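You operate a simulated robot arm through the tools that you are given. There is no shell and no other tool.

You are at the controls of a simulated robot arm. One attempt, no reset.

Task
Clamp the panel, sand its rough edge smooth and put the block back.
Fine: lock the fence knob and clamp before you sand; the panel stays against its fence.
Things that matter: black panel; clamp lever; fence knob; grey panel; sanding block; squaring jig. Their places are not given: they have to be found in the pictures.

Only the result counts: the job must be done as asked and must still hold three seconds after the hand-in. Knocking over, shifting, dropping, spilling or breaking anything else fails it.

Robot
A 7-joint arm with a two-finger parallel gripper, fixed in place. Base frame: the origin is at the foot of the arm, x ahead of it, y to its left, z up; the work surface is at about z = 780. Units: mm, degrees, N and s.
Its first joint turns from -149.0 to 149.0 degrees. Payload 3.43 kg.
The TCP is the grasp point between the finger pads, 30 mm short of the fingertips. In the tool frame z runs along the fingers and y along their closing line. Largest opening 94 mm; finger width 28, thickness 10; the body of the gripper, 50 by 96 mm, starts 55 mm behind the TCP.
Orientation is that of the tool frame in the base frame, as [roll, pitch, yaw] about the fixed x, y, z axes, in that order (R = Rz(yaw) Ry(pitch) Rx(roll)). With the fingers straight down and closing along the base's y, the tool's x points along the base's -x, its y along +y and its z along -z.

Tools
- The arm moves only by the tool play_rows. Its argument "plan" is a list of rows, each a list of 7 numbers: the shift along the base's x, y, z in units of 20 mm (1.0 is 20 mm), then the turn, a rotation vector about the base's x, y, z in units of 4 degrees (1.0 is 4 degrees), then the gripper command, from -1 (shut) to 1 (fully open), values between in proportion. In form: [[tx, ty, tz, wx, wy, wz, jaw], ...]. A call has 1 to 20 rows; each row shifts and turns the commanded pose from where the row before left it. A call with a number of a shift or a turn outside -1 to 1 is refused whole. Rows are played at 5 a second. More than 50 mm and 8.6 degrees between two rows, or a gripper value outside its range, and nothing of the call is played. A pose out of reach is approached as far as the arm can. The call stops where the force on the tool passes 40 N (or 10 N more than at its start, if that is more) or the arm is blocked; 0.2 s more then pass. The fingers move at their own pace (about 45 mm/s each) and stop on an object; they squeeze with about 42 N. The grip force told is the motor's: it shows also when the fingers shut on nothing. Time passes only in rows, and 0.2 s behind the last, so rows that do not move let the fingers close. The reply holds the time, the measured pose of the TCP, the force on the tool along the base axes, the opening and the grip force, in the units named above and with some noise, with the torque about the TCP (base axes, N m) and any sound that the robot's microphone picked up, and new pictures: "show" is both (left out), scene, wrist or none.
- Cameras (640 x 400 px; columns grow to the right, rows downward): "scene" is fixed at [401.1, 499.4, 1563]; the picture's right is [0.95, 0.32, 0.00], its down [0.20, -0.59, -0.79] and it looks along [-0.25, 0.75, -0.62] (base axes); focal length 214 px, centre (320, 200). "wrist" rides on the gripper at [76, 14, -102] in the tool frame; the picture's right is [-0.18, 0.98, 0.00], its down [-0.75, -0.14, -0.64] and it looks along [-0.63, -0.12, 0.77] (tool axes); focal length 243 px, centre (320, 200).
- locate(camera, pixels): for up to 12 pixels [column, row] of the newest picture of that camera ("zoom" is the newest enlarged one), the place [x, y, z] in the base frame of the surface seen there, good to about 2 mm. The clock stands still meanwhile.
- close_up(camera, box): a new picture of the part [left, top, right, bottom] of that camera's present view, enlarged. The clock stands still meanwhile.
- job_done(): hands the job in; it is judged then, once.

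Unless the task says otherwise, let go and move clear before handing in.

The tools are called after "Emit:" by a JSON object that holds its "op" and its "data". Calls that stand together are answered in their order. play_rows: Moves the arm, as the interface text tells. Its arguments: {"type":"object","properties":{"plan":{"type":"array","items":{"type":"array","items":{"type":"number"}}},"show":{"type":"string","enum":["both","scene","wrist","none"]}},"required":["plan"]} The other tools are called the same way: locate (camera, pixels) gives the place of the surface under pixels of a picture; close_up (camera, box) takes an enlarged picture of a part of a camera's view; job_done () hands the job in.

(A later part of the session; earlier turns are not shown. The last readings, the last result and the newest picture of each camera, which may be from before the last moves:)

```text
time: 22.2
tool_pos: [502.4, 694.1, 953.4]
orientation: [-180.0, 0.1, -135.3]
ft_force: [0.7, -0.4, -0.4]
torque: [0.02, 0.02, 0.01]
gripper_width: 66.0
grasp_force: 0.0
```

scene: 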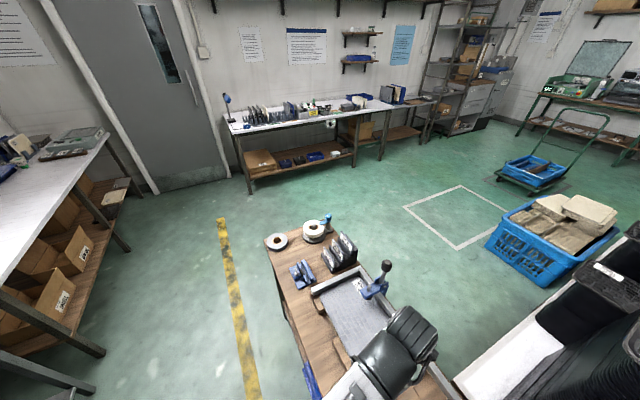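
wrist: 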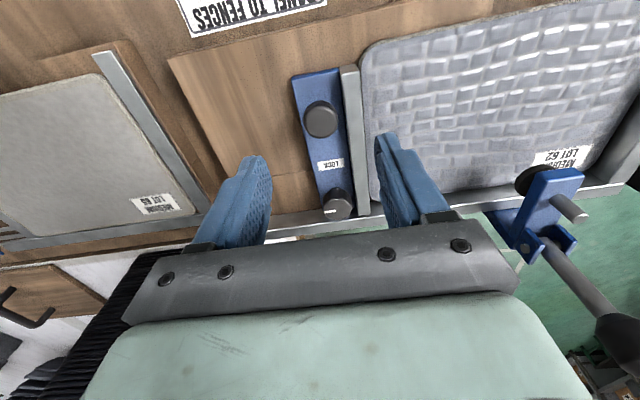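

Now the view is closer; I'll zoom on the bar/panel gap and the clamp at right, and refine knob centres.

Emit:
{"op": "close_up", "data": {"camera": "wrist", "box": [285, 55, 385, 225]}}

Emit:
{"op": "close_up", "data": {"camera": "wrist", "box": [480, 140, 640, 360]}}

Emit:
{"op": "locate", "data": {"camera": "wrist", "pixels": [[304, 121], [339, 121], [321, 103], [321, 137], [321, 120], [325, 210], [352, 210], [339, 215], [346, 160], [357, 160], [363, 160], [370, 160]]}}

```text
2.35 times, centred on (335, 140) of wrist
```

zoom: 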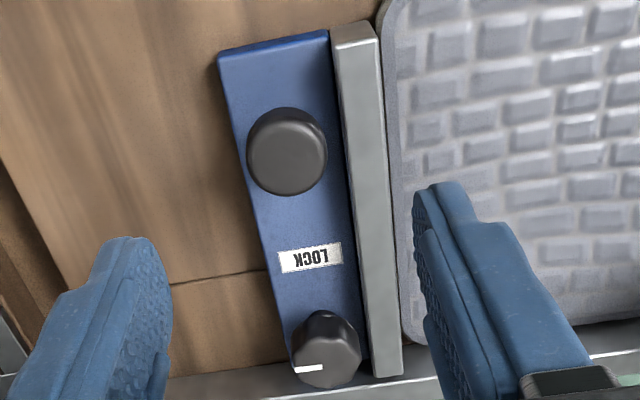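

```text
1.82 times, centred on (560, 250) of wrist
```

zoom: 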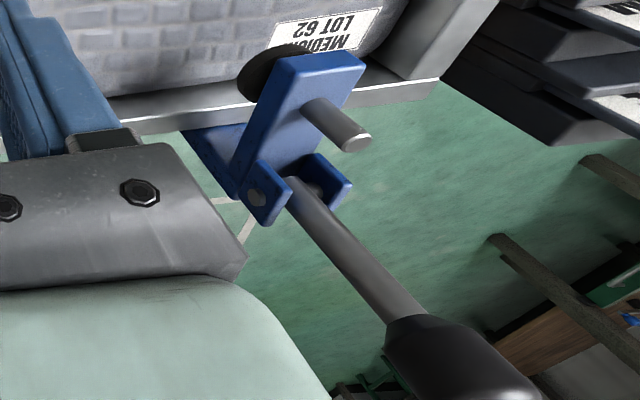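

```text
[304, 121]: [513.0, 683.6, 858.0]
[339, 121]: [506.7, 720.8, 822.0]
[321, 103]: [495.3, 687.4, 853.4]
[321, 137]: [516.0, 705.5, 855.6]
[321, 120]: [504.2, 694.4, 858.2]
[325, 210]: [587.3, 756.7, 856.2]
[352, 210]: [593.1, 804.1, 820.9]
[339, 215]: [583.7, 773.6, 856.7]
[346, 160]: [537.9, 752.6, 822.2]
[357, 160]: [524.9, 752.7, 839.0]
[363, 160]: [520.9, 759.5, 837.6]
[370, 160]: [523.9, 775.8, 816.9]
```

Left knob centre ≈(504,693.5), cap Ø≈30 with top at z=858; lock knob centre ≈(577.5,767). I'll descend to TCP z≈872 around the left knob (fingertips at ~842, above the bar at 838).

Emit:
{"op": "play_rows", "data": {"plan": [[0.08, -0.03, -1, 0, 0, 0, 0.4], [0, 0, -1, 0, 0, 0, 0.4], [0, 0, -1, 0, 0, 0, 0.4], [0, 0, -1, 0, 0, 0, 0.4], [0, 0, 0, 0, 0, 0, 0.4]], "show": "wrist"}}

```text
time: 23.4
tool_pos: [504.5, 693.3, 873.0]
orientation: [180.0, 0.0, -135.1]
ft_force: [1.4, 0.5, 0.5]
torque: [0.0, -0.01, 0.04]
gripper_width: 65.5
grasp_force: 0.0
```

wrist: 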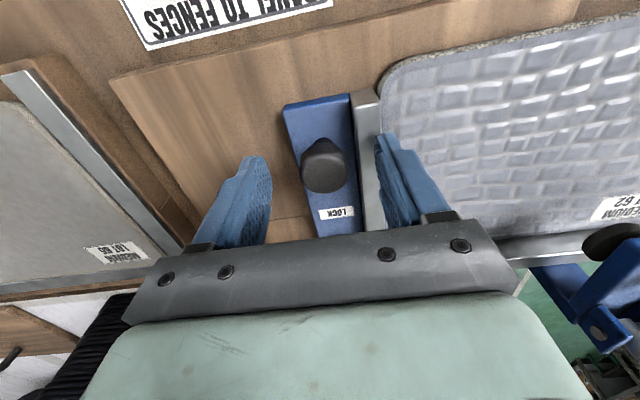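

The knob sits centred between fingers. Closing on it now.

Emit:
{"op": "play_rows", "data": {"plan": [[0, 0, 0, 0, 0, 0, -1], [0, 0, 0, 0, 0, 0, -1], [0, 0, 0, 0, 0, 0, -1], [0, 0, 0, 0, 0, 0, -1], [0, 0, 0, 0, 0, 0, -1]], "show": "wrist"}}

```text
time: 24.6
tool_pos: [503.4, 692.8, 872.9]
orientation: [180.0, 0.0, -135.2]
ft_force: [0.0, -0.3, -2.0]
torque: [0.06, -0.04, -0.02]
gripper_width: 28.9
grasp_force: 45.4
```

wrist: 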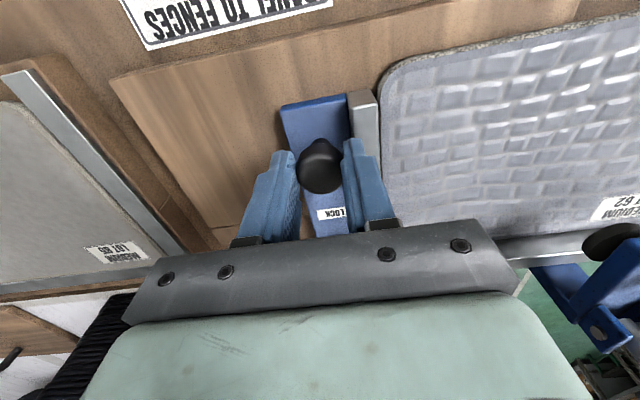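

Knob is gripped (28.9 mm, 45 N). Now I'll slide the fence toward the panel (-u direction) in 2 mm steps watching the force.

Emit:
{"op": "play_rows", "data": {"plan": [[-0.0695, 0.0719, 0, 0, 0, 0, -1], [-0.0695, 0.0719, 0, 0, 0, 0, -1], [0, 0, 0, 0, 0, 0, -1]], "show": "wrist"}}

```text
time: 25.4
tool_pos: [501.4, 695.0, 873.0]
orientation: [-180.0, 0.0, -135.3]
ft_force: [0.8, -1.7, -7.4]
torque: [0.15, -0.3, -0.06]
gripper_width: 29.2
grasp_force: 44.7
```

wrist: 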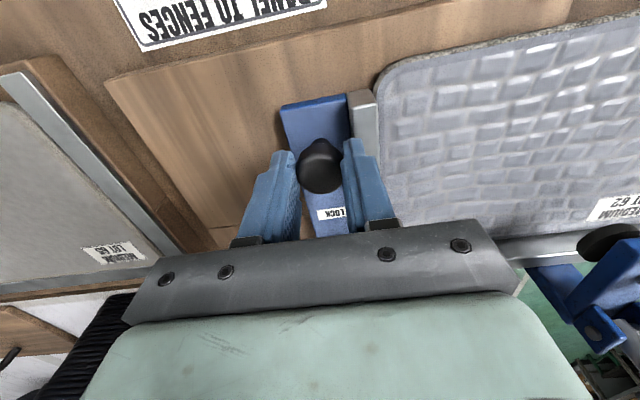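

The slider moves freely with ~2 N lateral. Continuing in 2 mm steps.

Emit:
{"op": "play_rows", "data": {"plan": [[-0.0695, 0.0719, 0, 0, 0, 0, -1], [-0.0695, 0.0719, 0, 0, 0, 0, -1], [0, 0, 0, 0, 0, 0, -1]], "show": "wrist"}}

```text
time: 26.2
tool_pos: [501.9, 695.9, 873.1]
orientation: [-179.6, 0.0, -135.4]
ft_force: [22.5, -22.5, -13.0]
torque: [-0.53, -0.15, -0.17]
gripper_width: 29.2
grasp_force: 44.6
```

wrist: 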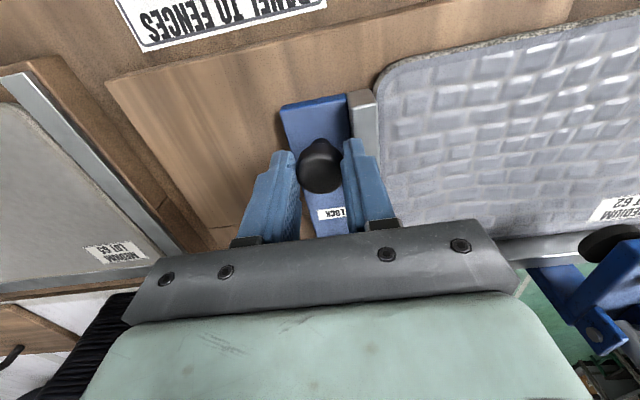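

Force jumped to 32 N along +u: the fence now presses the panel against the back fence. I'll release the knob and check that it stayed.

Emit:
{"op": "play_rows", "data": {"plan": [[0, 0, 0, 0, 0, 0, 0.3], [0, 0, 0, 0, 0, 0, 0.3], [0, 0, 0, 0, 0, 0, 0.3]], "show": "wrist"}}

```text
time: 27.0
tool_pos: [498.6, 697.8, 874.7]
orientation: [-180.0, 0.0, -135.2]
ft_force: [0.1, 0.1, -0.9]
torque: [-0.01, -0.03, -0.01]
gripper_width: 60.9
grasp_force: 0.0
```

wrist: 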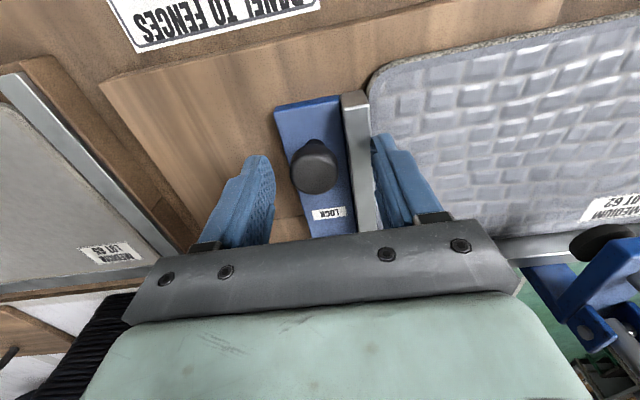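

Released; the bar appears flush with the panel. I'll raise 60 mm and view both knobs again.

Emit:
{"op": "play_rows", "data": {"plan": [[0, 0, 1, 0, 0, 0, 0.3], [0, 0, 1, 0, 0, 0, 0.3], [0, 0, 1, 0, 0, 0, 0.3], [0.3, 0.3, 0.3, 0, 0, 0, 0.3]], "show": "wrist"}}

```text
time: 28.0
tool_pos: [503.6, 704.0, 939.5]
orientation: [-179.9, -0.1, -135.2]
ft_force: [-0.4, -0.1, 1.7]
torque: [0.01, 0.01, 0.0]
gripper_width: 61.0
grasp_force: 0.1
```

wrist: 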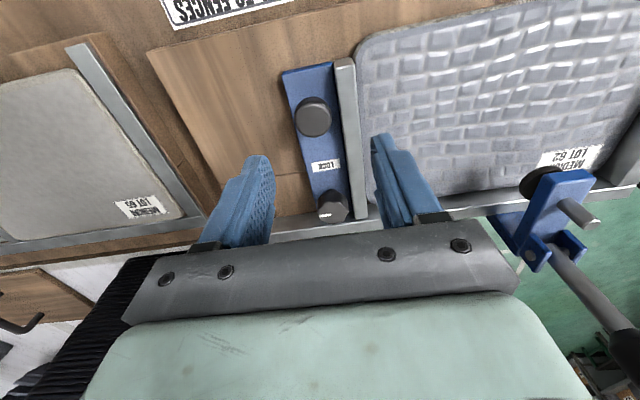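

Emit:
{"op": "close_up", "data": {"camera": "wrist", "box": [290, 40, 390, 225]}}

Emit:
{"op": "close_up", "data": {"camera": "wrist", "box": [300, 180, 380, 230]}}

Emit:
{"op": "locate", "data": {"camera": "wrist", "pixels": [[313, 117], [320, 207], [344, 207], [332, 203], [332, 207], [332, 212], [352, 150], [356, 150], [360, 150], [366, 150], [450, 190], [450, 200]]}}

```text
2.16 times, centred on (340, 132) of wrist
```

zoom: 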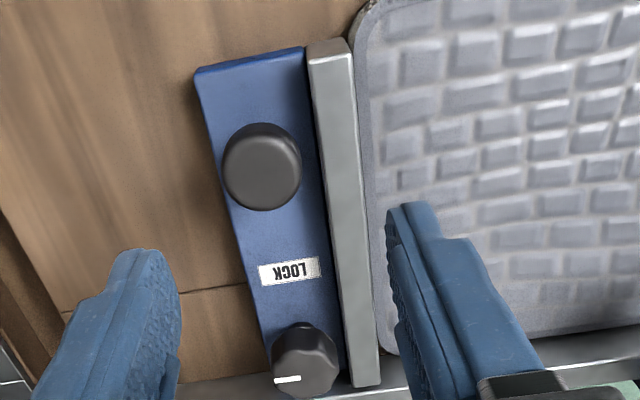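

```text
8.00 times, centred on (340, 205) of wrist
```

zoom: 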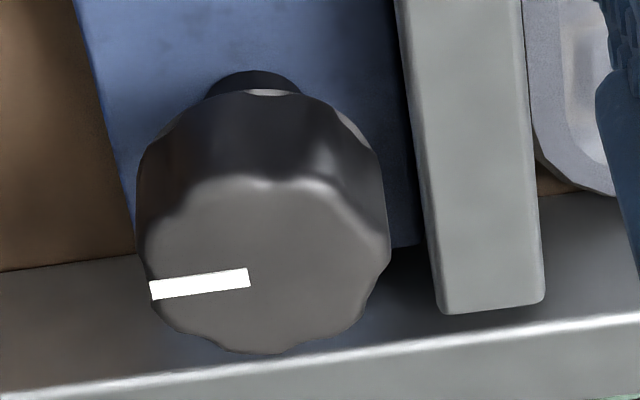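

```text
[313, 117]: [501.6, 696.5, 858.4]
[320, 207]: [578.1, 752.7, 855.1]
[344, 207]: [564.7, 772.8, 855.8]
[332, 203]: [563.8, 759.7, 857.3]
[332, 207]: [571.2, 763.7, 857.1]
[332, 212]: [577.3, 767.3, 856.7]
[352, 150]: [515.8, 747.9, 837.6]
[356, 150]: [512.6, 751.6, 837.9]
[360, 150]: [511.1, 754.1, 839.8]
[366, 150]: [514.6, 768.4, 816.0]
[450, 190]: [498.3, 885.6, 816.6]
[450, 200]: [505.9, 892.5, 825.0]
```

Slider moved 3.3 mm and touches the panel; the lock knob centre is now ≈(575.5,768.5). I'll move above it and descend to TCP z≈874.

Emit:
{"op": "play_rows", "data": {"plan": [[0.9, 0.806, 0, 0, 0, 0, 0.2], [0.9, 0.806, 0, 0, 0, 0, 0.2], [0.9, 0.806, 0, 0, 0, 0, 0.2], [0.9, 0.806, 0, 0, 0, 0, 0.2], [0, 0, -1, 0, 0, 0, 0.2], [0, 0, -0.5, 0, 0, 0, 0.2], [0, 0, 0, 0, 0, 0, 0.2]], "show": "wrist"}}

```text
time: 29.6
tool_pos: [575.7, 768.8, 908.5]
orientation: [179.9, 0.0, -135.3]
ft_force: [-0.3, -0.6, 0.2]
torque: [0.0, 0.0, 0.05]
gripper_width: 56.3
grasp_force: 0.0
```

wrist: 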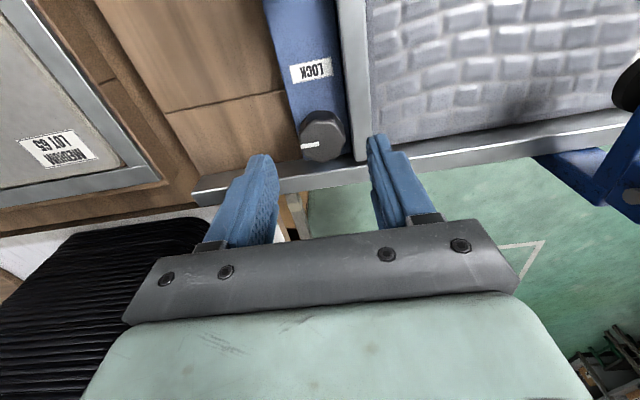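

Emit:
{"op": "close_up", "data": {"camera": "wrist", "box": [280, 90, 370, 180]}}

Emit:
{"op": "locate", "data": {"camera": "wrist", "pixels": [[323, 143], [305, 143], [340, 143], [323, 132], [323, 155], [310, 147], [350, 150], [360, 158], [323, 125]]}}

```text
4.44 times, centred on (325, 135) of wrist
```

zoom: 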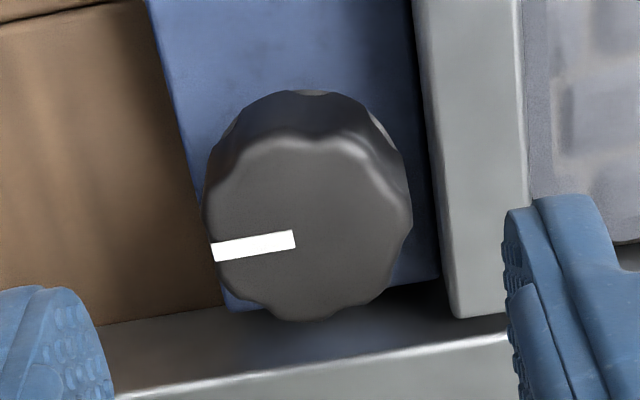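

```text
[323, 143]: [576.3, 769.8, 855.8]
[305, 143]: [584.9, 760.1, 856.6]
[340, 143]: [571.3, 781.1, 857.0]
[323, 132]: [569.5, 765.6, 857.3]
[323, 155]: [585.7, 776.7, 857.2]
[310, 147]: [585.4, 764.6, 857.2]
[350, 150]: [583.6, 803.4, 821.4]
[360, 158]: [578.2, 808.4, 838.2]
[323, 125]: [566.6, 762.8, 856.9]
```

Knob top centre (576,769.3) matches the TCP. Descending 34 mm and gripping.

Emit:
{"op": "play_rows", "data": {"plan": [[0.015, 0.025, -1, 0, 0, 0, 0.2], [0, 0, -0.7, 0, 0, 0, 0.2], [0, 0, 0, 0, 0, 0, -1], [0, 0, 0, 0, 0, 0, -1], [0, 0, 0, 0, 0, 0, -1], [0, 0, 0, 0, 0, 0, -1]], "show": "wrist"}}

```text
time: 31.0
tool_pos: [576.9, 768.2, 876.6]
orientation: [-180.0, 0.0, -135.2]
ft_force: [-0.1, -0.5, -4.5]
torque: [0.09, -0.04, 0.03]
gripper_width: 32.7
grasp_force: 45.5
```

wrist: 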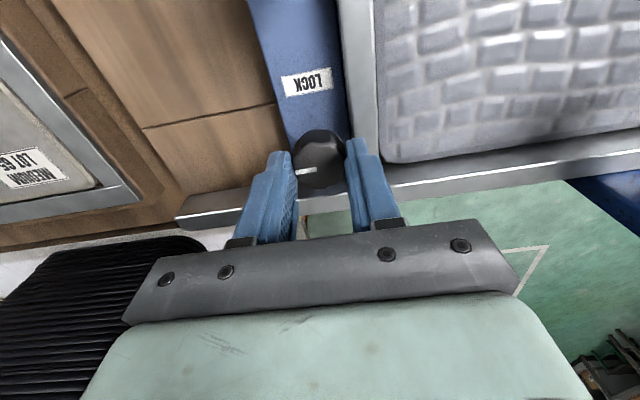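

Gripped at 32.7 mm. I'll rotate clockwise (negative z) 20° first and check the torque.

Emit:
{"op": "play_rows", "data": {"plan": [[0, 0, 0, 0, 0, -1, -1], [0, 0, 0, 0, 0, -1, -1], [0, 0, 0, 0, 0, -1, -1], [0, 0, 0, 0, 0, -1, -1], [0, 0, 0, 0, 0, -1, -1]], "show": "wrist"}}

```text
time: 32.2
tool_pos: [576.9, 769.9, 875.6]
orientation: [180.0, 0.1, -155.3]
ft_force: [1.5, 1.4, -3.2]
torque: [0.02, -0.18, 0.0]
gripper_width: 32.7
grasp_force: 45.1
```

wrist: 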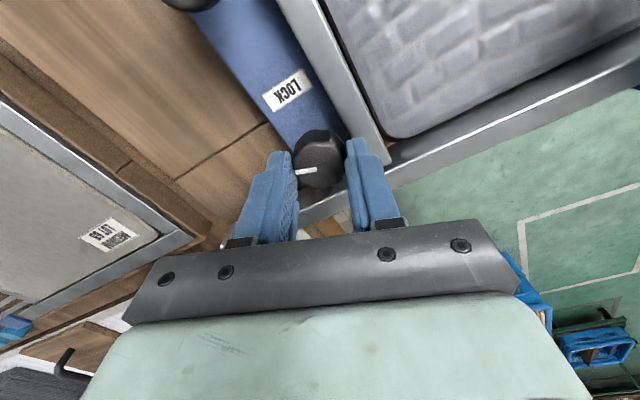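

The knob turned with the gripper freely (pointer steady between the jaws). Continuing about 68° more.

Emit:
{"op": "play_rows", "data": {"plan": [[0, 0, 0, 0, 0, -1, -1], [0, 0, 0, 0, 0, -1, -1], [0, 0, 0, 0, 0, -1, -1], [0, 0, 0, 0, 0, -1, -1], [0, 0, 0, 0, 0, -1, -1], [0, 0, 0, 0, 0, -1, -1], [0, 0, 0, 0, 0, -1, -1], [0, 0, 0, 0, 0, -1, -1], [0, 0, 0, 0, 0, -1, -1], [0, 0, 0, 0, 0, -1, -1], [0, 0, 0, 0, 0, -1, -1], [0, 0, 0, 0, 0, -1, -1], [0, 0, 0, 0, 0, -1, -1], [0, 0, 0, 0, 0, -1, -1], [0, 0, 0, 0, 0, -1, -1], [0, 0, 0, 0, 0, -1, -1]], "show": "wrist"}}

```text
time: 35.6
tool_pos: [577.2, 770.1, 875.9]
orientation: [180.0, 0.0, 140.7]
ft_force: [5.9, 6.5, 6.4]
torque: [0.06, -0.31, 0.01]
gripper_width: 32.5
grasp_force: 44.6
```

wrist: 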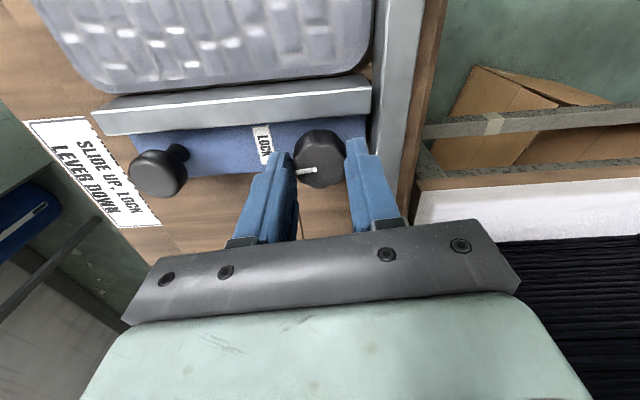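

Turned 84°, pointer nearly toward LOCK, torque near zero. I'll continue by 2 rows and check for a stop.

Emit:
{"op": "play_rows", "data": {"plan": [[0, 0, 0, 0, 0, -1, -1], [0, 0, 0, 0, 0, -0.5, -1], [0, 0, 0, 0, 0, 0, -1]], "show": "wrist"}}

```text
time: 36.4
tool_pos: [576.5, 769.0, 874.1]
orientation: [179.9, 0.0, 134.7]
ft_force: [7.4, 7.9, 6.7]
torque: [0.15, -0.32, -0.01]
gripper_width: 32.6
grasp_force: 45.2
```

wrist: 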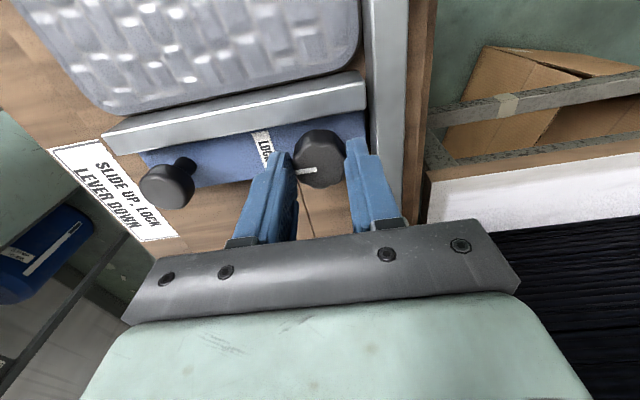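

Rotation is now 90° with the pointer toward LOCK. One extra 4° to feel whether there's an end stop.

Emit:
{"op": "play_rows", "data": {"plan": [[0, 0, 0, 0, 0, -1, -1], [0, 0, 0, 0, 0, 0, -1]], "show": "wrist"}}

```text
time: 37.0
tool_pos: [576.3, 771.0, 875.4]
orientation: [180.0, -0.1, 130.7]
ft_force: [7.4, 11.1, 6.4]
torque: [0.72, 0.1, 0.49]
gripper_width: 32.4
grasp_force: 45.3
```

wrist: 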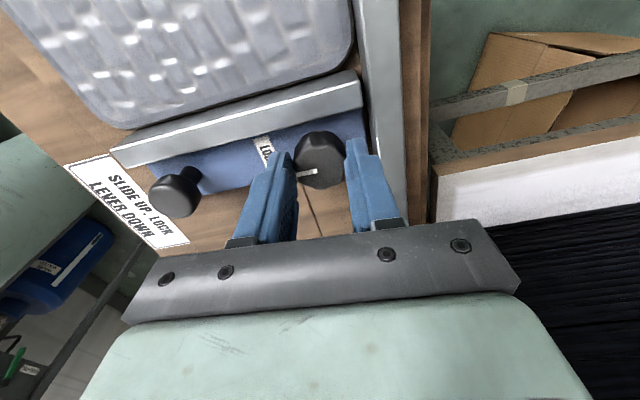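

Torque rose to 0.5 N m: the end stop at ~90° (LOCK) is reached. I'll relax the twist, open the fingers and rise.

Emit:
{"op": "play_rows", "data": {"plan": [[0, 0, 0, 0, 0, 0.8, -1], [0, 0, 0, 0, 0, 0, 0.2], [0, 0, 0, 0, 0, 0, 0.2], [0, 0, 0, 0, 0, 0, 0.2], [0, 0, 1, 0, 0, 0, 0.2], [0, 0, 1, 0, 0, 0, 0.2], [0, 0, 1, 0, 0, 0, 0.2]], "show": "wrist"}}

```text
time: 38.6
tool_pos: [577.9, 768.2, 935.0]
orientation: [-180.0, 0.0, 134.0]
ft_force: [0.0, 0.3, -0.5]
torque: [0.02, -0.02, 0.03]
gripper_width: 56.4
grasp_force: 0.0
```

wrist: 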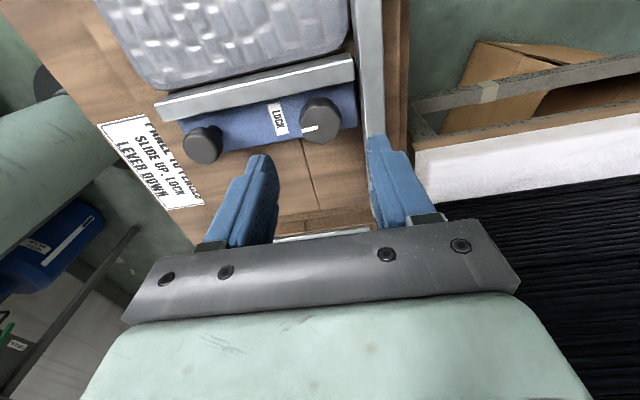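

The knob pointer now points at LOCK. Next the clamp lever: I'll rise and yaw back to -135° on the way.

Emit:
{"op": "play_rows", "data": {"plan": [[0, 0, 0.35, 0, 0, 1, 0.2], [0, 0, 0.35, 0, 0, 1, 0.2], [0, 0, 0.35, 0, 0, 1, 0.2], [0, 0, 0.35, 0, 0, 1, 0.2], [0, 0, 0.35, 0, 0, 1, 0.2], [0, 0, 0.35, 0, 0, 1, 0.2], [0, 0, 0.35, 0, 0, 1, 0.2], [0, 0, 0.35, 0, 0, 1, 0.2], [0, 0, 0.35, 0, 0, 1, 0.2], [0, 0, 0.35, 0, 0, 1, 0.2], [0, 0, 0.35, 0, 0, 1, 0.2], [-0.2, -0.2, 0.35, 0, 0, 1, 0.2], [-0.2, -0.2, 0.35, 0, 0, 1, 0.2], [-0.2, -0.2, 0.35, 0, 0, 1, 0.2], [-0.2, -0.2, 0.35, 0, 0, 1, 0.2], [-0.2, -0.2, 0.35, 0, 0, 1, 0.2], [-0.2, -0.2, 0.35, 0, 0, 1, 0.2], [0, 0, 0.3, 0, 0, 1, 0.2], [0, 0, 0, 0, 0, 1, 0.2], [0, 0, 0, 0, 0, 1, 0.2]], "show": "wrist"}}

```text
time: 42.8
tool_pos: [551.8, 746.0, 1061.2]
orientation: [-179.9, 0.1, -145.8]
ft_force: [0.2, 0.3, -0.2]
torque: [-0.02, -0.01, 0.0]
gripper_width: 56.1
grasp_force: 0.0
```

wrist: 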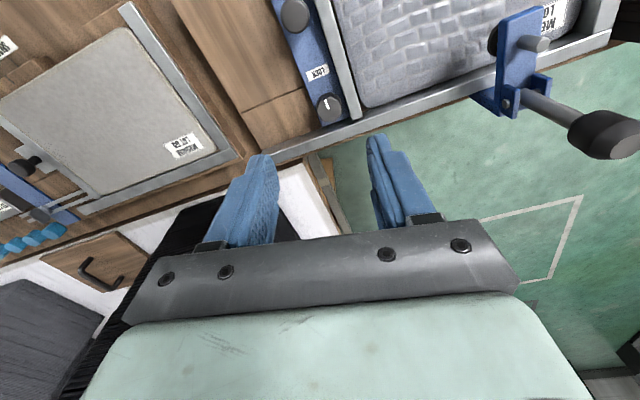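

Now the clamp lever is visible at upper right. Zooming in on the clamp and on the knob, with locates on the pad and lever.

Emit:
{"op": "close_up", "data": {"camera": "wrist", "box": [470, 0, 640, 170]}}

Emit:
{"op": "close_up", "data": {"camera": "wrist", "box": [270, 0, 370, 130]}}

Emit:
{"op": "locate", "data": {"camera": "wrist", "pixels": [[492, 38], [494, 50], [490, 55], [503, 104], [545, 105], [570, 122], [600, 130], [630, 120], [520, 110], [490, 95], [530, 20], [512, 60]]}}

```text
2.35 times, centred on (555, 85) of wrist
```

zoom: 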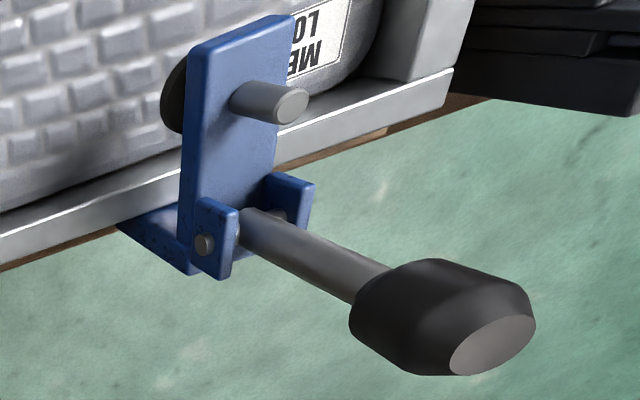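

```text
3.08 times, centred on (320, 65) of wrist
```

zoom: 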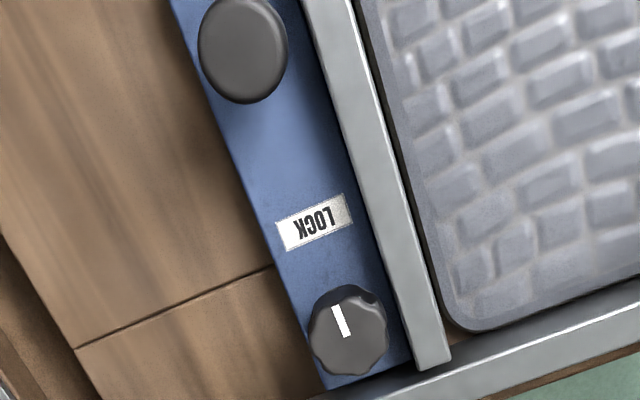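

```text
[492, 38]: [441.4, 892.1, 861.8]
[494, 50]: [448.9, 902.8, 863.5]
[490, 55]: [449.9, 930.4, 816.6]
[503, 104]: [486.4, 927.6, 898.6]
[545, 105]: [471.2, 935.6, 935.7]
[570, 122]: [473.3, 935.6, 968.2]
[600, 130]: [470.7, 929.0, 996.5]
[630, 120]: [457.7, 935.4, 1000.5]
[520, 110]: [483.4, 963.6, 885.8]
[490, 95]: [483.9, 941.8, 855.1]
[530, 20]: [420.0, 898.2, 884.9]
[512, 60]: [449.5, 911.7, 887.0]
```

The knob's pointer faces LOCK. The lever is vertical at about (473.5,939), cap centre z≈988, pivot z≈899 with axis along the rail; I'll move to a pre-grasp pose tilted 30° outward, jaws closing along the rail.

Emit:
{"op": "play_rows", "data": {"plan": [[-0.3, 0.5, 0.1, 0, 0, 0.82, 0.2], [-0.5, 0.8, 0, 0, 0, 0.82, 0.2], [-0.6, 0.92, 0, 0, 0, 0.81, 0.2], [-0.6, 0.92, 0, 0.87, -0.9, 0, 0.2], [-0.6, 0.92, 0, 0.87, -0.9, 0, 0.2], [-0.6, 0.92, 0, 0.87, -0.9, 0, 0.2], [-0.6, 0.92, -0.1, 0.87, -0.9, 0, 0.2], [-0.6, 0.92, -0.1, 0.87, -0.9, 0, 0.2], [-0.6, 0.92, -0.1, 0.87, -0.9, 0, 0.2], [-0.35, 0.52, 0, 0, 0, 0, 0.2]]}}

```text
time: 45.0
tool_pos: [444.9, 911.3, 1055.9]
orientation: [179.9, 30.1, -136.2]
ft_force: [-0.2, -0.6, 1.0]
torque: [-0.03, -0.01, -0.06]
gripper_width: 56.5
grasp_force: 0.0
```

scene: 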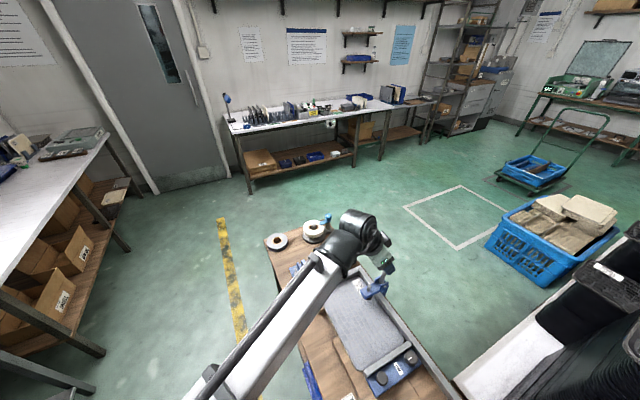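
wrist: 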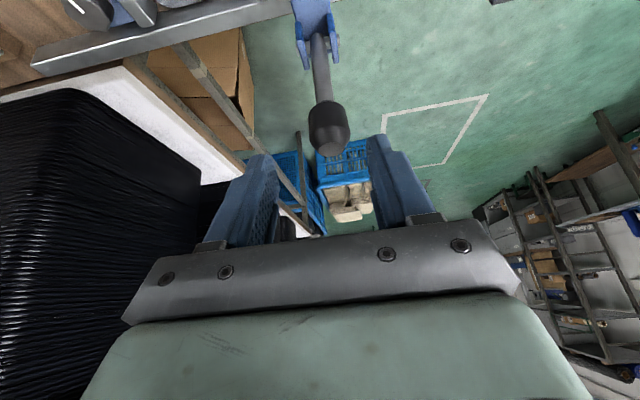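

The lever is centred between the fingers. Advancing 80 mm along the tool axis to straddle the cap.

Emit:
{"op": "play_rows", "data": {"plan": [[0.36, 0.348, -0.866, 0, 0, 0, 0.2], [0.36, 0.348, -0.866, 0, 0, 0, 0.2], [0.36, 0.348, -0.866, 0, 0, 0, 0.2], [0.3, 0.29, -0.72, 0, 0, 0, 0.2]], "show": "wrist"}}

```text
time: 46.0
tool_pos: [473.5, 937.0, 989.4]
orientation: [179.9, 30.0, -136.2]
ft_force: [-0.5, -0.1, -0.1]
torque: [0.0, -0.01, -0.03]
gripper_width: 56.5
grasp_force: 0.1
```

wrist: 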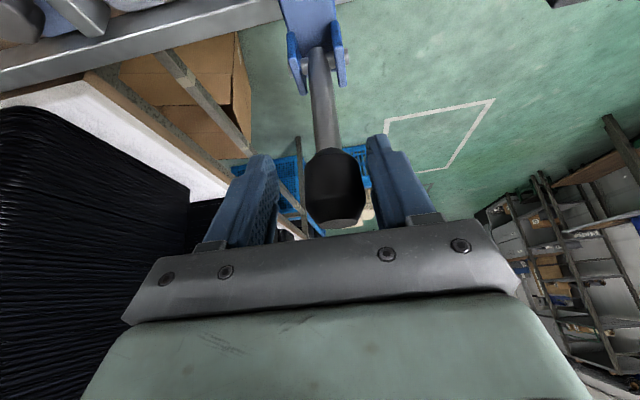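

The cap looks a few mm right of centre; let me measure its edges.

Emit:
{"op": "locate", "data": {"camera": "wrist", "pixels": [[308, 190], [336, 190], [364, 190], [336, 215], [336, 160], [316, 120], [326, 120], [337, 120], [300, 75], [340, 70], [336, 222]]}}

Emit:
{"op": "close_up", "data": {"camera": "wrist", "box": [230, 0, 430, 240]}}

```text
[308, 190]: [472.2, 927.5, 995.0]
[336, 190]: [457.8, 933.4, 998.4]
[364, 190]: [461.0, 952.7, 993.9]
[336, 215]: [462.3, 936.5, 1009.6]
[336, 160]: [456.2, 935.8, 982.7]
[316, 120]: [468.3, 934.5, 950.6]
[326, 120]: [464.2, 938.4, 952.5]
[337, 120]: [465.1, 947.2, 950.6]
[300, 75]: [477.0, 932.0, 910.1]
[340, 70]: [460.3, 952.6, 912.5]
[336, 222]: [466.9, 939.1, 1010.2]
```

```text
1.67 times, centred on (330, 120) of wrist
```

zoom: 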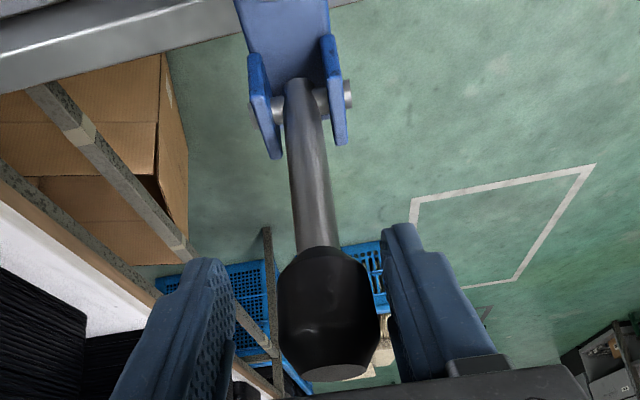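

Lever centre is at u≈-352, so I need to shift 7.3 mm along -u before closing on it.

Emit:
{"op": "play_rows", "data": {"plan": [[-0.127, 0.131, 0, 0, 0, 0, 0.2], [-0.127, 0.131, 0, 0, 0, 0, 0.2], [0, 0, 0, 0, 0, 0, -0.2], [0, 0, 0, 0, 0, 0, -1], [0, 0, 0, 0, 0, 0, -1], [0, 0, 0, 0, 0, 0, -1], [0, 0, 0, 0, 0, 0, -1]], "show": "wrist"}}

```text
time: 47.6
tool_pos: [469.2, 942.6, 991.5]
orientation: [179.9, 30.1, -136.2]
ft_force: [6.8, 1.5, 7.5]
torque: [0.26, -0.3, -0.03]
gripper_width: 31.2
grasp_force: 45.6
```

wrist: 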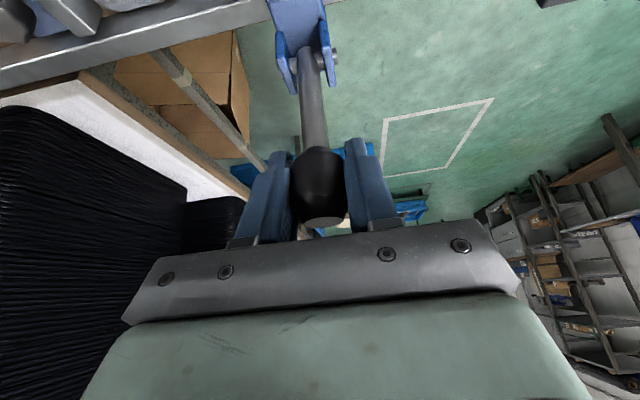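

Cap gripped (31.2 mm). Testing: a 4 mm move outward (+v).

Emit:
{"op": "play_rows", "data": {"plan": [[0.072, 0.0695, 0, 0, 0, 0, -1], [0.072, 0.0695, 0, 0, 0, 0, -1], [0, 0, 0, 0, 0, 0, -1]], "show": "none"}}

```text
time: 48.4
tool_pos: [469.4, 943.1, 990.6]
orientation: [179.8, 30.0, -136.1]
ft_force: [-7.6, -12.2, 10.0]
torque: [-0.41, 0.5, -0.02]
gripper_width: 30.8
grasp_force: 45.1
```

Outward seems resisted (≈-20 N with hardly any motion). Testing inward now: 8 mm in -v.

Emit:
{"op": "play_rows", "data": {"plan": [[-0.072, -0.0695, 0, 0, 0, 0, -1], [-0.072, -0.0695, 0, 0, 0, 0, -1], [-0.072, -0.0695, 0, 0, 0, 0, -1], [-0.072, -0.0695, 0, 0, 0, 0, -1], [0, 0, 0, 0, 0, 0, -1]], "show": "wrist"}}

```text
time: 49.6
tool_pos: [465.5, 940.0, 990.9]
orientation: [179.8, 30.2, -136.3]
ft_force: [15.0, 9.6, 9.6]
torque: [0.9, -0.92, 0.0]
gripper_width: 31.0
grasp_force: 45.1
```

wrist: 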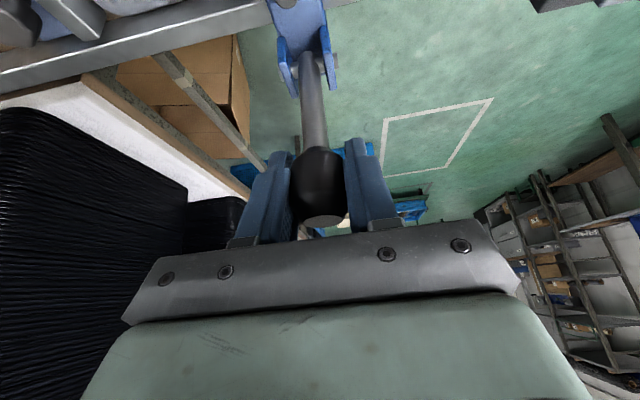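

Inward it moved ~5 mm with ~17 N resistance. I'll continue inward 6 mm more and compare.

Emit:
{"op": "play_rows", "data": {"plan": [[-0.072, -0.0695, 0, 0, 0, 0, -1], [-0.072, -0.0695, 0, 0, 0, 0, -1], [-0.072, -0.0695, 0, 0, 0, 0, -1], [0, 0, 0, 0, 0, 0, -1]], "show": "wrist"}}

```text
time: 50.6
tool_pos: [461.2, 935.5, 990.4]
orientation: [179.8, 30.1, -136.1]
ft_force: [12.6, 8.2, 9.4]
torque: [0.85, -0.83, 0.06]
gripper_width: 30.9
grasp_force: 44.5
```

wrist: 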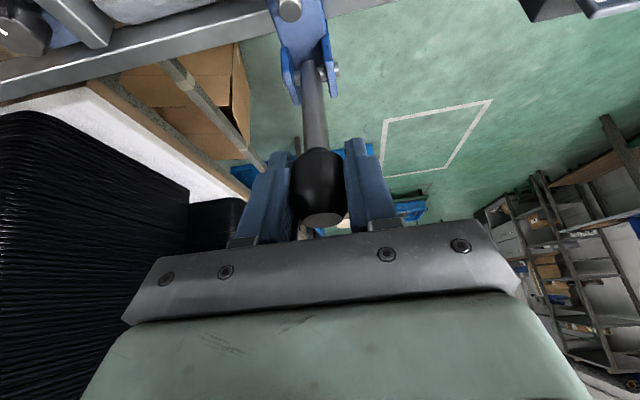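

Inward motion is smooth with a steady ~15 N: the lever swings toward the robot. I'll follow the arc (pivot z≈899, R≈92) up to ~47°.

Emit:
{"op": "play_rows", "data": {"plan": [[-0.284, -0.2745, -0.065, 0, 0, 0, -1], [-0.28, -0.271, -0.1, 0, 0, 0, -1], [-0.273, -0.264, -0.135, 0, 0, 0, -1], [-0.262, -0.254, -0.165, 0, 0, 0, -1], [-0.252, -0.243, -0.2, 0, 0, 0, -1], [-0.237, -0.229, -0.225, 0, 0, 0, -1], [-0.223, -0.215, -0.255, 0, 0, 0, -1], [-0.205, -0.198, -0.285, 0, 0, 0, -1]], "show": "wrist"}}

```text
time: 52.4
tool_pos: [421.1, 895.5, 962.0]
orientation: [179.9, 30.1, -136.3]
ft_force: [12.9, -3.2, 11.5]
torque: [0.94, -0.85, 0.04]
gripper_width: 31.5
grasp_force: 44.6
```

wrist: 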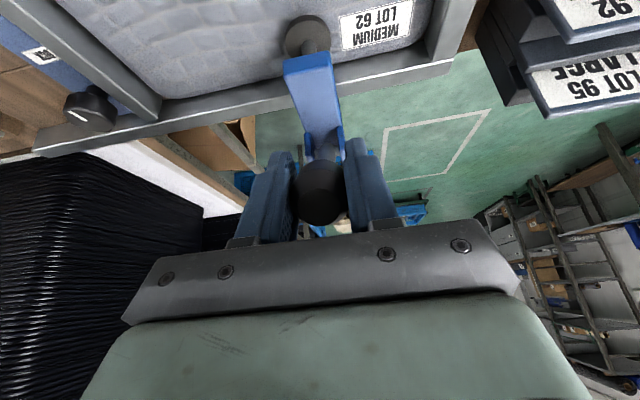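

Lever is at about 47° and the clamp arm's pad is approaching the panel (pad at pixel (308,38)). Continuing the arc to ~72°.

Emit:
{"op": "play_rows", "data": {"plan": [[-0.187, -0.181, -0.305, 0, 0, 0, -1], [-0.169, -0.163, -0.325, 0, 0, 0, -1], [-0.144, -0.139, -0.345, 0, 0, 0, -1], [-0.126, -0.122, -0.365, 0, 0, 0, -1], [-0.1, -0.097, -0.375, 0, 0, 0, -1]], "show": "wrist"}}

```text
time: 53.6
tool_pos: [408.3, 880.3, 926.5]
orientation: [180.0, 29.9, -136.2]
ft_force: [12.0, -10.1, 11.1]
torque: [0.92, -0.87, 0.18]
gripper_width: 31.5
grasp_force: 44.9
```

wrist: 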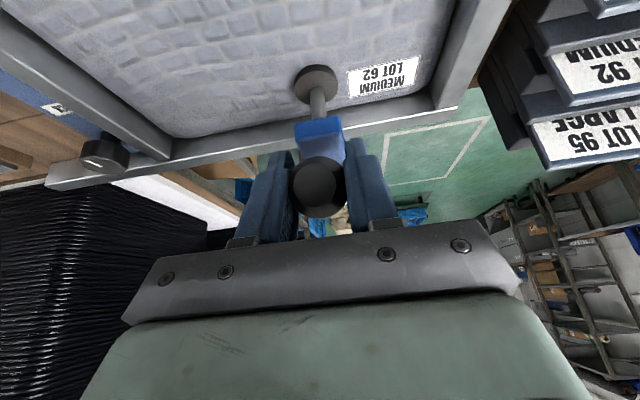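

Lever at ~72°, forces steady. Continuing to ~87°, watching for the end stop.

Emit:
{"op": "play_rows", "data": {"plan": [[-0.075, -0.073, -0.385, 0, 0, 0, -1], [-0.054, -0.052, -0.395, 0, 0, 0, -1], [-0.029, -0.028, -0.4, 0, 0, 0, -1]], "show": "wrist"}}

```text
time: 54.3
tool_pos: [405.0, 878.5, 915.1]
orientation: [-179.8, 30.5, -136.2]
ft_force: [-0.6, -8.2, 16.8]
torque: [-0.41, 0.29, 0.31]
gripper_width: 31.9
grasp_force: 45.1
stopped in row 3: the force on the tool passed its limit at 48 N (the readings are from after the stop); the commanded pose is now the measured one
```

wrist: 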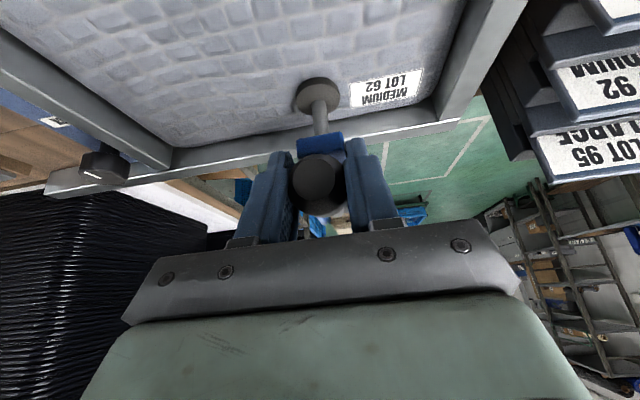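

A firm stop at about 80° (48 N): the lever is down. I'll open and back off along the tool axis, then inspect.

Emit:
{"op": "play_rows", "data": {"plan": [[0, 0, 0, 0, 0, 0, 0.2], [0, 0, 0, 0, 0, 0, 0.2], [0, 0, 0, 0, 0, 0, 0.2], [-0.36, -0.348, 0.866, 0, 0, 0, 0.2], [-0.36, -0.348, 0.866, 0, 0, 0, 0.2], [-0.36, -0.348, 0.866, 0, 0, 0, 0.2], [-0.36, -0.348, 0.866, 0, 0, 0, 0.2]]}}

```text
time: 55.9
tool_pos: [376.6, 852.2, 984.9]
orientation: [180.0, 30.5, -136.1]
ft_force: [0.6, -0.1, 0.5]
torque: [-0.02, 0.0, 0.03]
gripper_width: 56.3
grasp_force: 0.1
```

scene: 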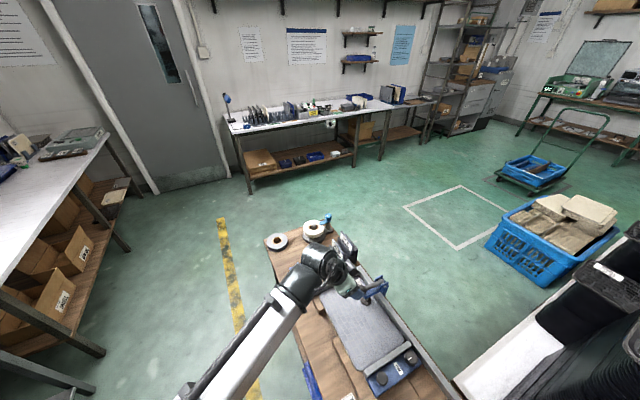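
wrist: 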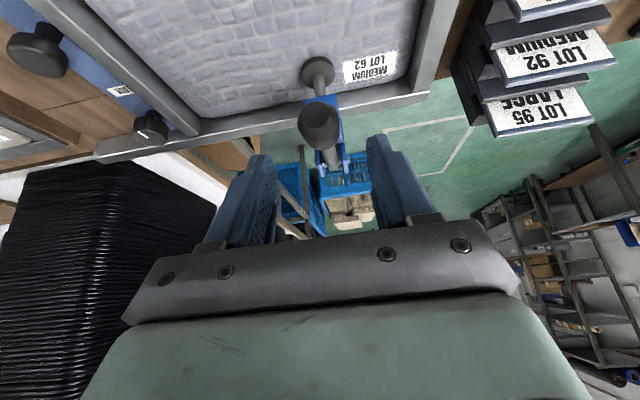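

Emit:
{"op": "close_up", "data": {"camera": "wrist", "box": [260, 30, 400, 200]}}

Emit:
{"op": "close_up", "data": {"camera": "scene", "box": [330, 240, 430, 320]}}

Emit:
{"op": "locate", "data": {"camera": "wrist", "pixels": [[318, 65], [310, 80], [318, 82], [318, 110], [320, 125], [330, 155], [318, 95], [338, 110], [270, 80], [390, 60], [150, 130], [420, 20]]}}

```text
2.35 times, centred on (330, 115) of wrist
```

zoom: 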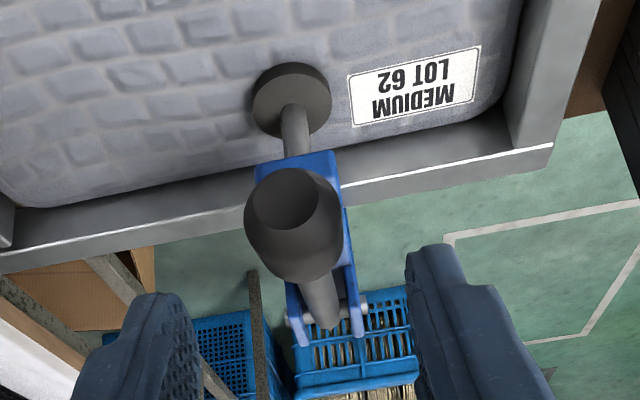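

```text
5.00 times, centred on (380, 280) of scene
```

zoom: 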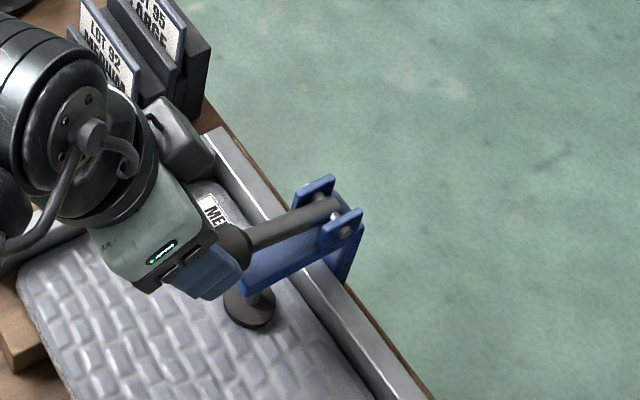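

```text
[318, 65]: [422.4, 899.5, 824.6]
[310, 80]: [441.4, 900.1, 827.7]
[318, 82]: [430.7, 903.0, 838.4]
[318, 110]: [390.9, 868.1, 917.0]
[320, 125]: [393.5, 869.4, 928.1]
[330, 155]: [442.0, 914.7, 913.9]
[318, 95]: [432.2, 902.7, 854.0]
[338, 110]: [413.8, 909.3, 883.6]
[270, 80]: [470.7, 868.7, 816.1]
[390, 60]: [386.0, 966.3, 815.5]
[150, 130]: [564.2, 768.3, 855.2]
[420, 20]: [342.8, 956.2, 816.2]
```

The pad is now on the panel (pad top z≈827, spindle down) and the lever lies inward: clamped. Now I'll retreat, level the tool and travel to the sanding blocks at the other end.

Emit:
{"op": "play_rows", "data": {"plan": [[-0.3, -0.5, 0.8, 0, 0, 0, 0.2], [-0.2, -1, 0.8, -0.87, 0.9, 0, 0.2], [0.2, -1, 0.6, -0.87, 0.9, 0, 0.2], [0.4, -1, 0.4, -0.87, 0.9, 0, 0.2], [0.4, -1, 0, -0.87, 0.9, 0, 0.2], [0.4, -1, 0, -0.87, 0.9, 0, 0.2], [0.5, -1, 0, -0.87, 0.9, 0, 0.2], [0.5, -1, 0, 0, 0, 0, 0.2], [0.6, -1, 0, 0, 0, 0, 0.2], [0.6, -1, 0, 0, 0, 0, 0.2], [0.7, -1, 0, 0, 0, 0, 0.2], [0.7, -1, 0, 0, 0, 0, 0.2], [0.8, -1, 0, 0, 0, 0, 0.2], [0.9, -1, 0, 0, 0, 0, 0.2], [1, -1, 0, 0, 0, 0, 0.2], [1, -1, 0, 0, 0, 0, 0.2], [1, -1, 0, 0, 0, 0, 0.2], [1, -1, 0, 0, 0, 0, 0.2]], "show": "both"}}

```text
time: 59.7
tool_pos: [581.3, 501.6, 1035.5]
orientation: [-179.8, 0.4, -136.1]
ft_force: [0.8, 0.1, 0.1]
torque: [0.01, 0.0, -0.01]
gripper_width: 56.3
grasp_force: 0.1
```

scene: 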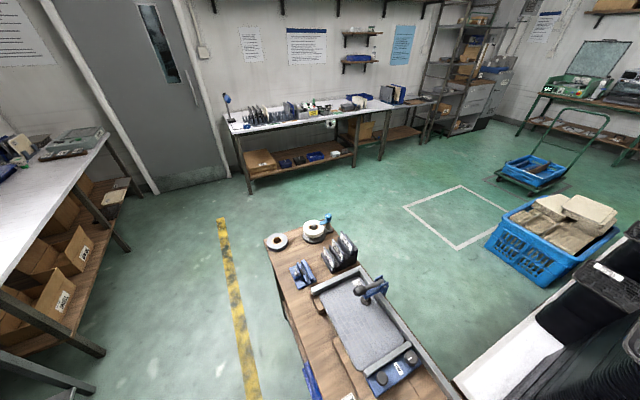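
wrist: 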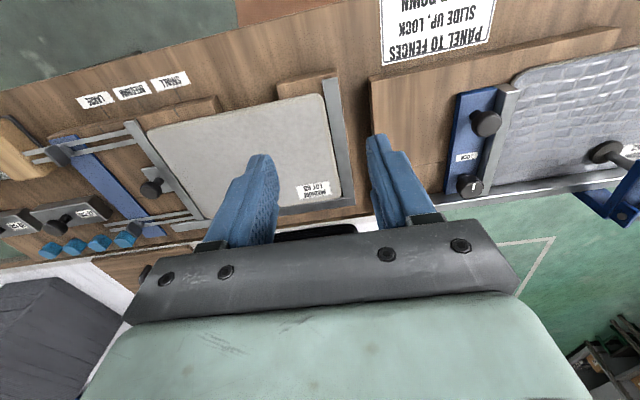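

Clamp lever is down in both pictures. Continue to the block area with yaw turning toward 180°.

Emit:
{"op": "play_rows", "data": {"plan": [[0.72, -0.95, -0.1, 0, 0, -0.61, 0.2], [0.72, -0.95, -0.1, 0, 0, -0.61, 0.2], [0.72, -0.95, -0.1, 0, 0, -0.61, 0.2], [0.72, -0.95, -0.1, 0, 0, -0.61, 0.2], [0.72, -0.95, -0.1, 0, 0, -0.61, 0.2], [0.72, -0.95, -0.1, 0, 0, -0.61, 0.2], [0.72, -0.95, -0.1, 0, 0, -0.61, 0.2], [0.72, -0.95, -0.1, 0, 0, -0.61, 0.2], [0.72, -0.95, -0.1, 0, 0, -0.61, 0.2], [0.72, -0.95, -0.1, 0, 0, -0.61, 0.2], [0.72, -0.95, -0.1, 0, 0, -0.61, 0.2], [0.72, -0.95, -0.1, 0, 0, -0.61, 0.2], [0.72, -0.95, -0.1, 0, 0, -0.61, 0.2], [0.72, -0.95, -0.1, 0, 0, -0.61, 0.2], [0.72, -0.95, -0.1, 0, 0, -0.61, 0.2], [0.72, -0.95, -0.1, 0, 0, -0.61, 0.2], [0.72, -0.95, -0.1, 0, 0, -0.61, 0.2], [0.72, -0.95, -0.1, 0, 0, -0.61, 0.2]], "show": "wrist"}}

```text
time: 63.5
tool_pos: [839.8, 159.9, 999.1]
orientation: [-180.0, 0.4, 179.9]
ft_force: [-0.2, -0.2, 0.0]
torque: [-0.03, -0.01, -0.01]
gripper_width: 56.3
grasp_force: 0.0
```

wrist: 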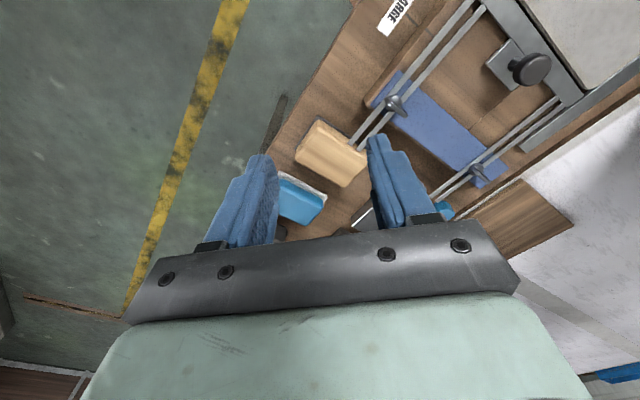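

Emit:
{"op": "close_up", "data": {"camera": "wrist", "box": [270, 100, 390, 240]}}

Emit:
{"op": "close_up", "data": {"camera": "wrist", "box": [285, 105, 375, 195]}}

Emit:
{"op": "locate", "data": {"camera": "wrist", "pixels": [[332, 155], [300, 152], [320, 125], [340, 188], [366, 155], [310, 115], [300, 200], [290, 180], [325, 200], [345, 140], [318, 165], [300, 160]]}}

```text
2.86 times, centred on (330, 170) of wrist
```

zoom: 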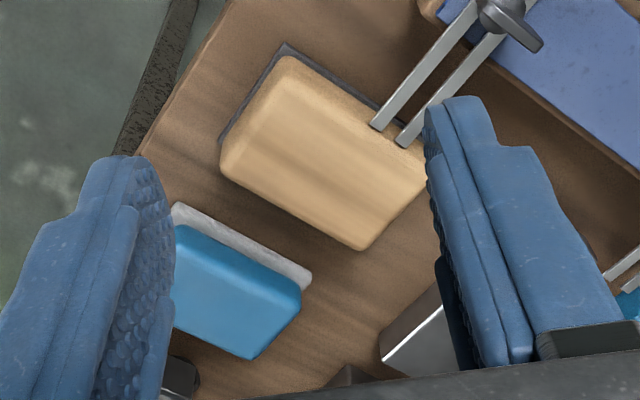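

```text
4.44 times, centred on (330, 150) of wrist
```

zoom: 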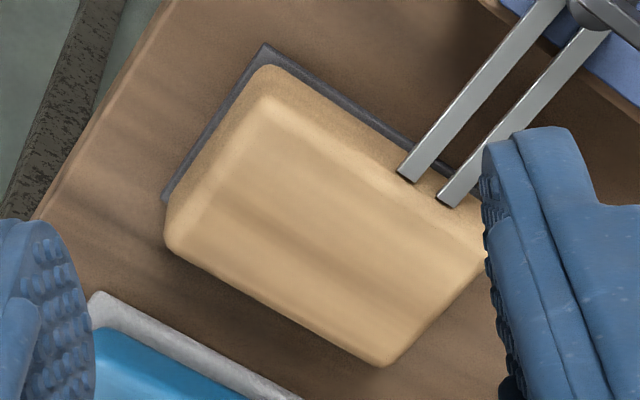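

```text
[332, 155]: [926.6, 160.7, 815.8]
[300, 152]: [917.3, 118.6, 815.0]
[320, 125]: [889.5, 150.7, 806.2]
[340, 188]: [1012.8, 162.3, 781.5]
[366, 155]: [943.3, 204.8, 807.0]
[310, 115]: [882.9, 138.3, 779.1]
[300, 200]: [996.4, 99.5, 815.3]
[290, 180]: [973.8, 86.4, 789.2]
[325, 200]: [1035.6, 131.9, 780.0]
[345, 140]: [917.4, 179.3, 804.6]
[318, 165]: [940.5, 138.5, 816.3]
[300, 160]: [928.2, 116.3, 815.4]
```

The tan block has a dark sole visible on its left/top sides, and jig B's rods end near its upper right side. Measuring block outline, sole, and rod ends.

Emit:
{"op": "locate", "data": {"camera": "zoom", "pixels": [[272, 75], [178, 235], [383, 355], [478, 250], [265, 47], [167, 197], [380, 135], [405, 172], [445, 200], [410, 150], [300, 58], [215, 125]]}}

Emit:
{"op": "locate", "data": {"camera": "wrist", "pixels": [[349, 144], [352, 139], [358, 147], [362, 140], [385, 110], [395, 120], [378, 108], [420, 60], [430, 70], [460, 30], [480, 8], [345, 147]]}}

```text
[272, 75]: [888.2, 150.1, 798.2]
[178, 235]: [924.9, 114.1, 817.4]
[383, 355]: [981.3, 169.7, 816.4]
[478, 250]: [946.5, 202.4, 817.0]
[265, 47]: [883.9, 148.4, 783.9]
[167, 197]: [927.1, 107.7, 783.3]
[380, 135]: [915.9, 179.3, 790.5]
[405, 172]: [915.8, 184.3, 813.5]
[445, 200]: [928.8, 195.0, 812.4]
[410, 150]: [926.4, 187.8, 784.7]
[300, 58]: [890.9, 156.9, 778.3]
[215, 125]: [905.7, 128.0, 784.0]
```

```text
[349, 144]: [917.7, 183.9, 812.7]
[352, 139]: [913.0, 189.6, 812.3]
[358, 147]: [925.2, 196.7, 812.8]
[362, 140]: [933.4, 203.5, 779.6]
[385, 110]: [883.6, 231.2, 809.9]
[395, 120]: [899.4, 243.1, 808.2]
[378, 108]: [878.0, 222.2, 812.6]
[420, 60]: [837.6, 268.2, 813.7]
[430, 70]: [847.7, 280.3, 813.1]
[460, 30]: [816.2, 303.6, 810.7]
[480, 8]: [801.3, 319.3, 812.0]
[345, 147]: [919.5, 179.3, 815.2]
```

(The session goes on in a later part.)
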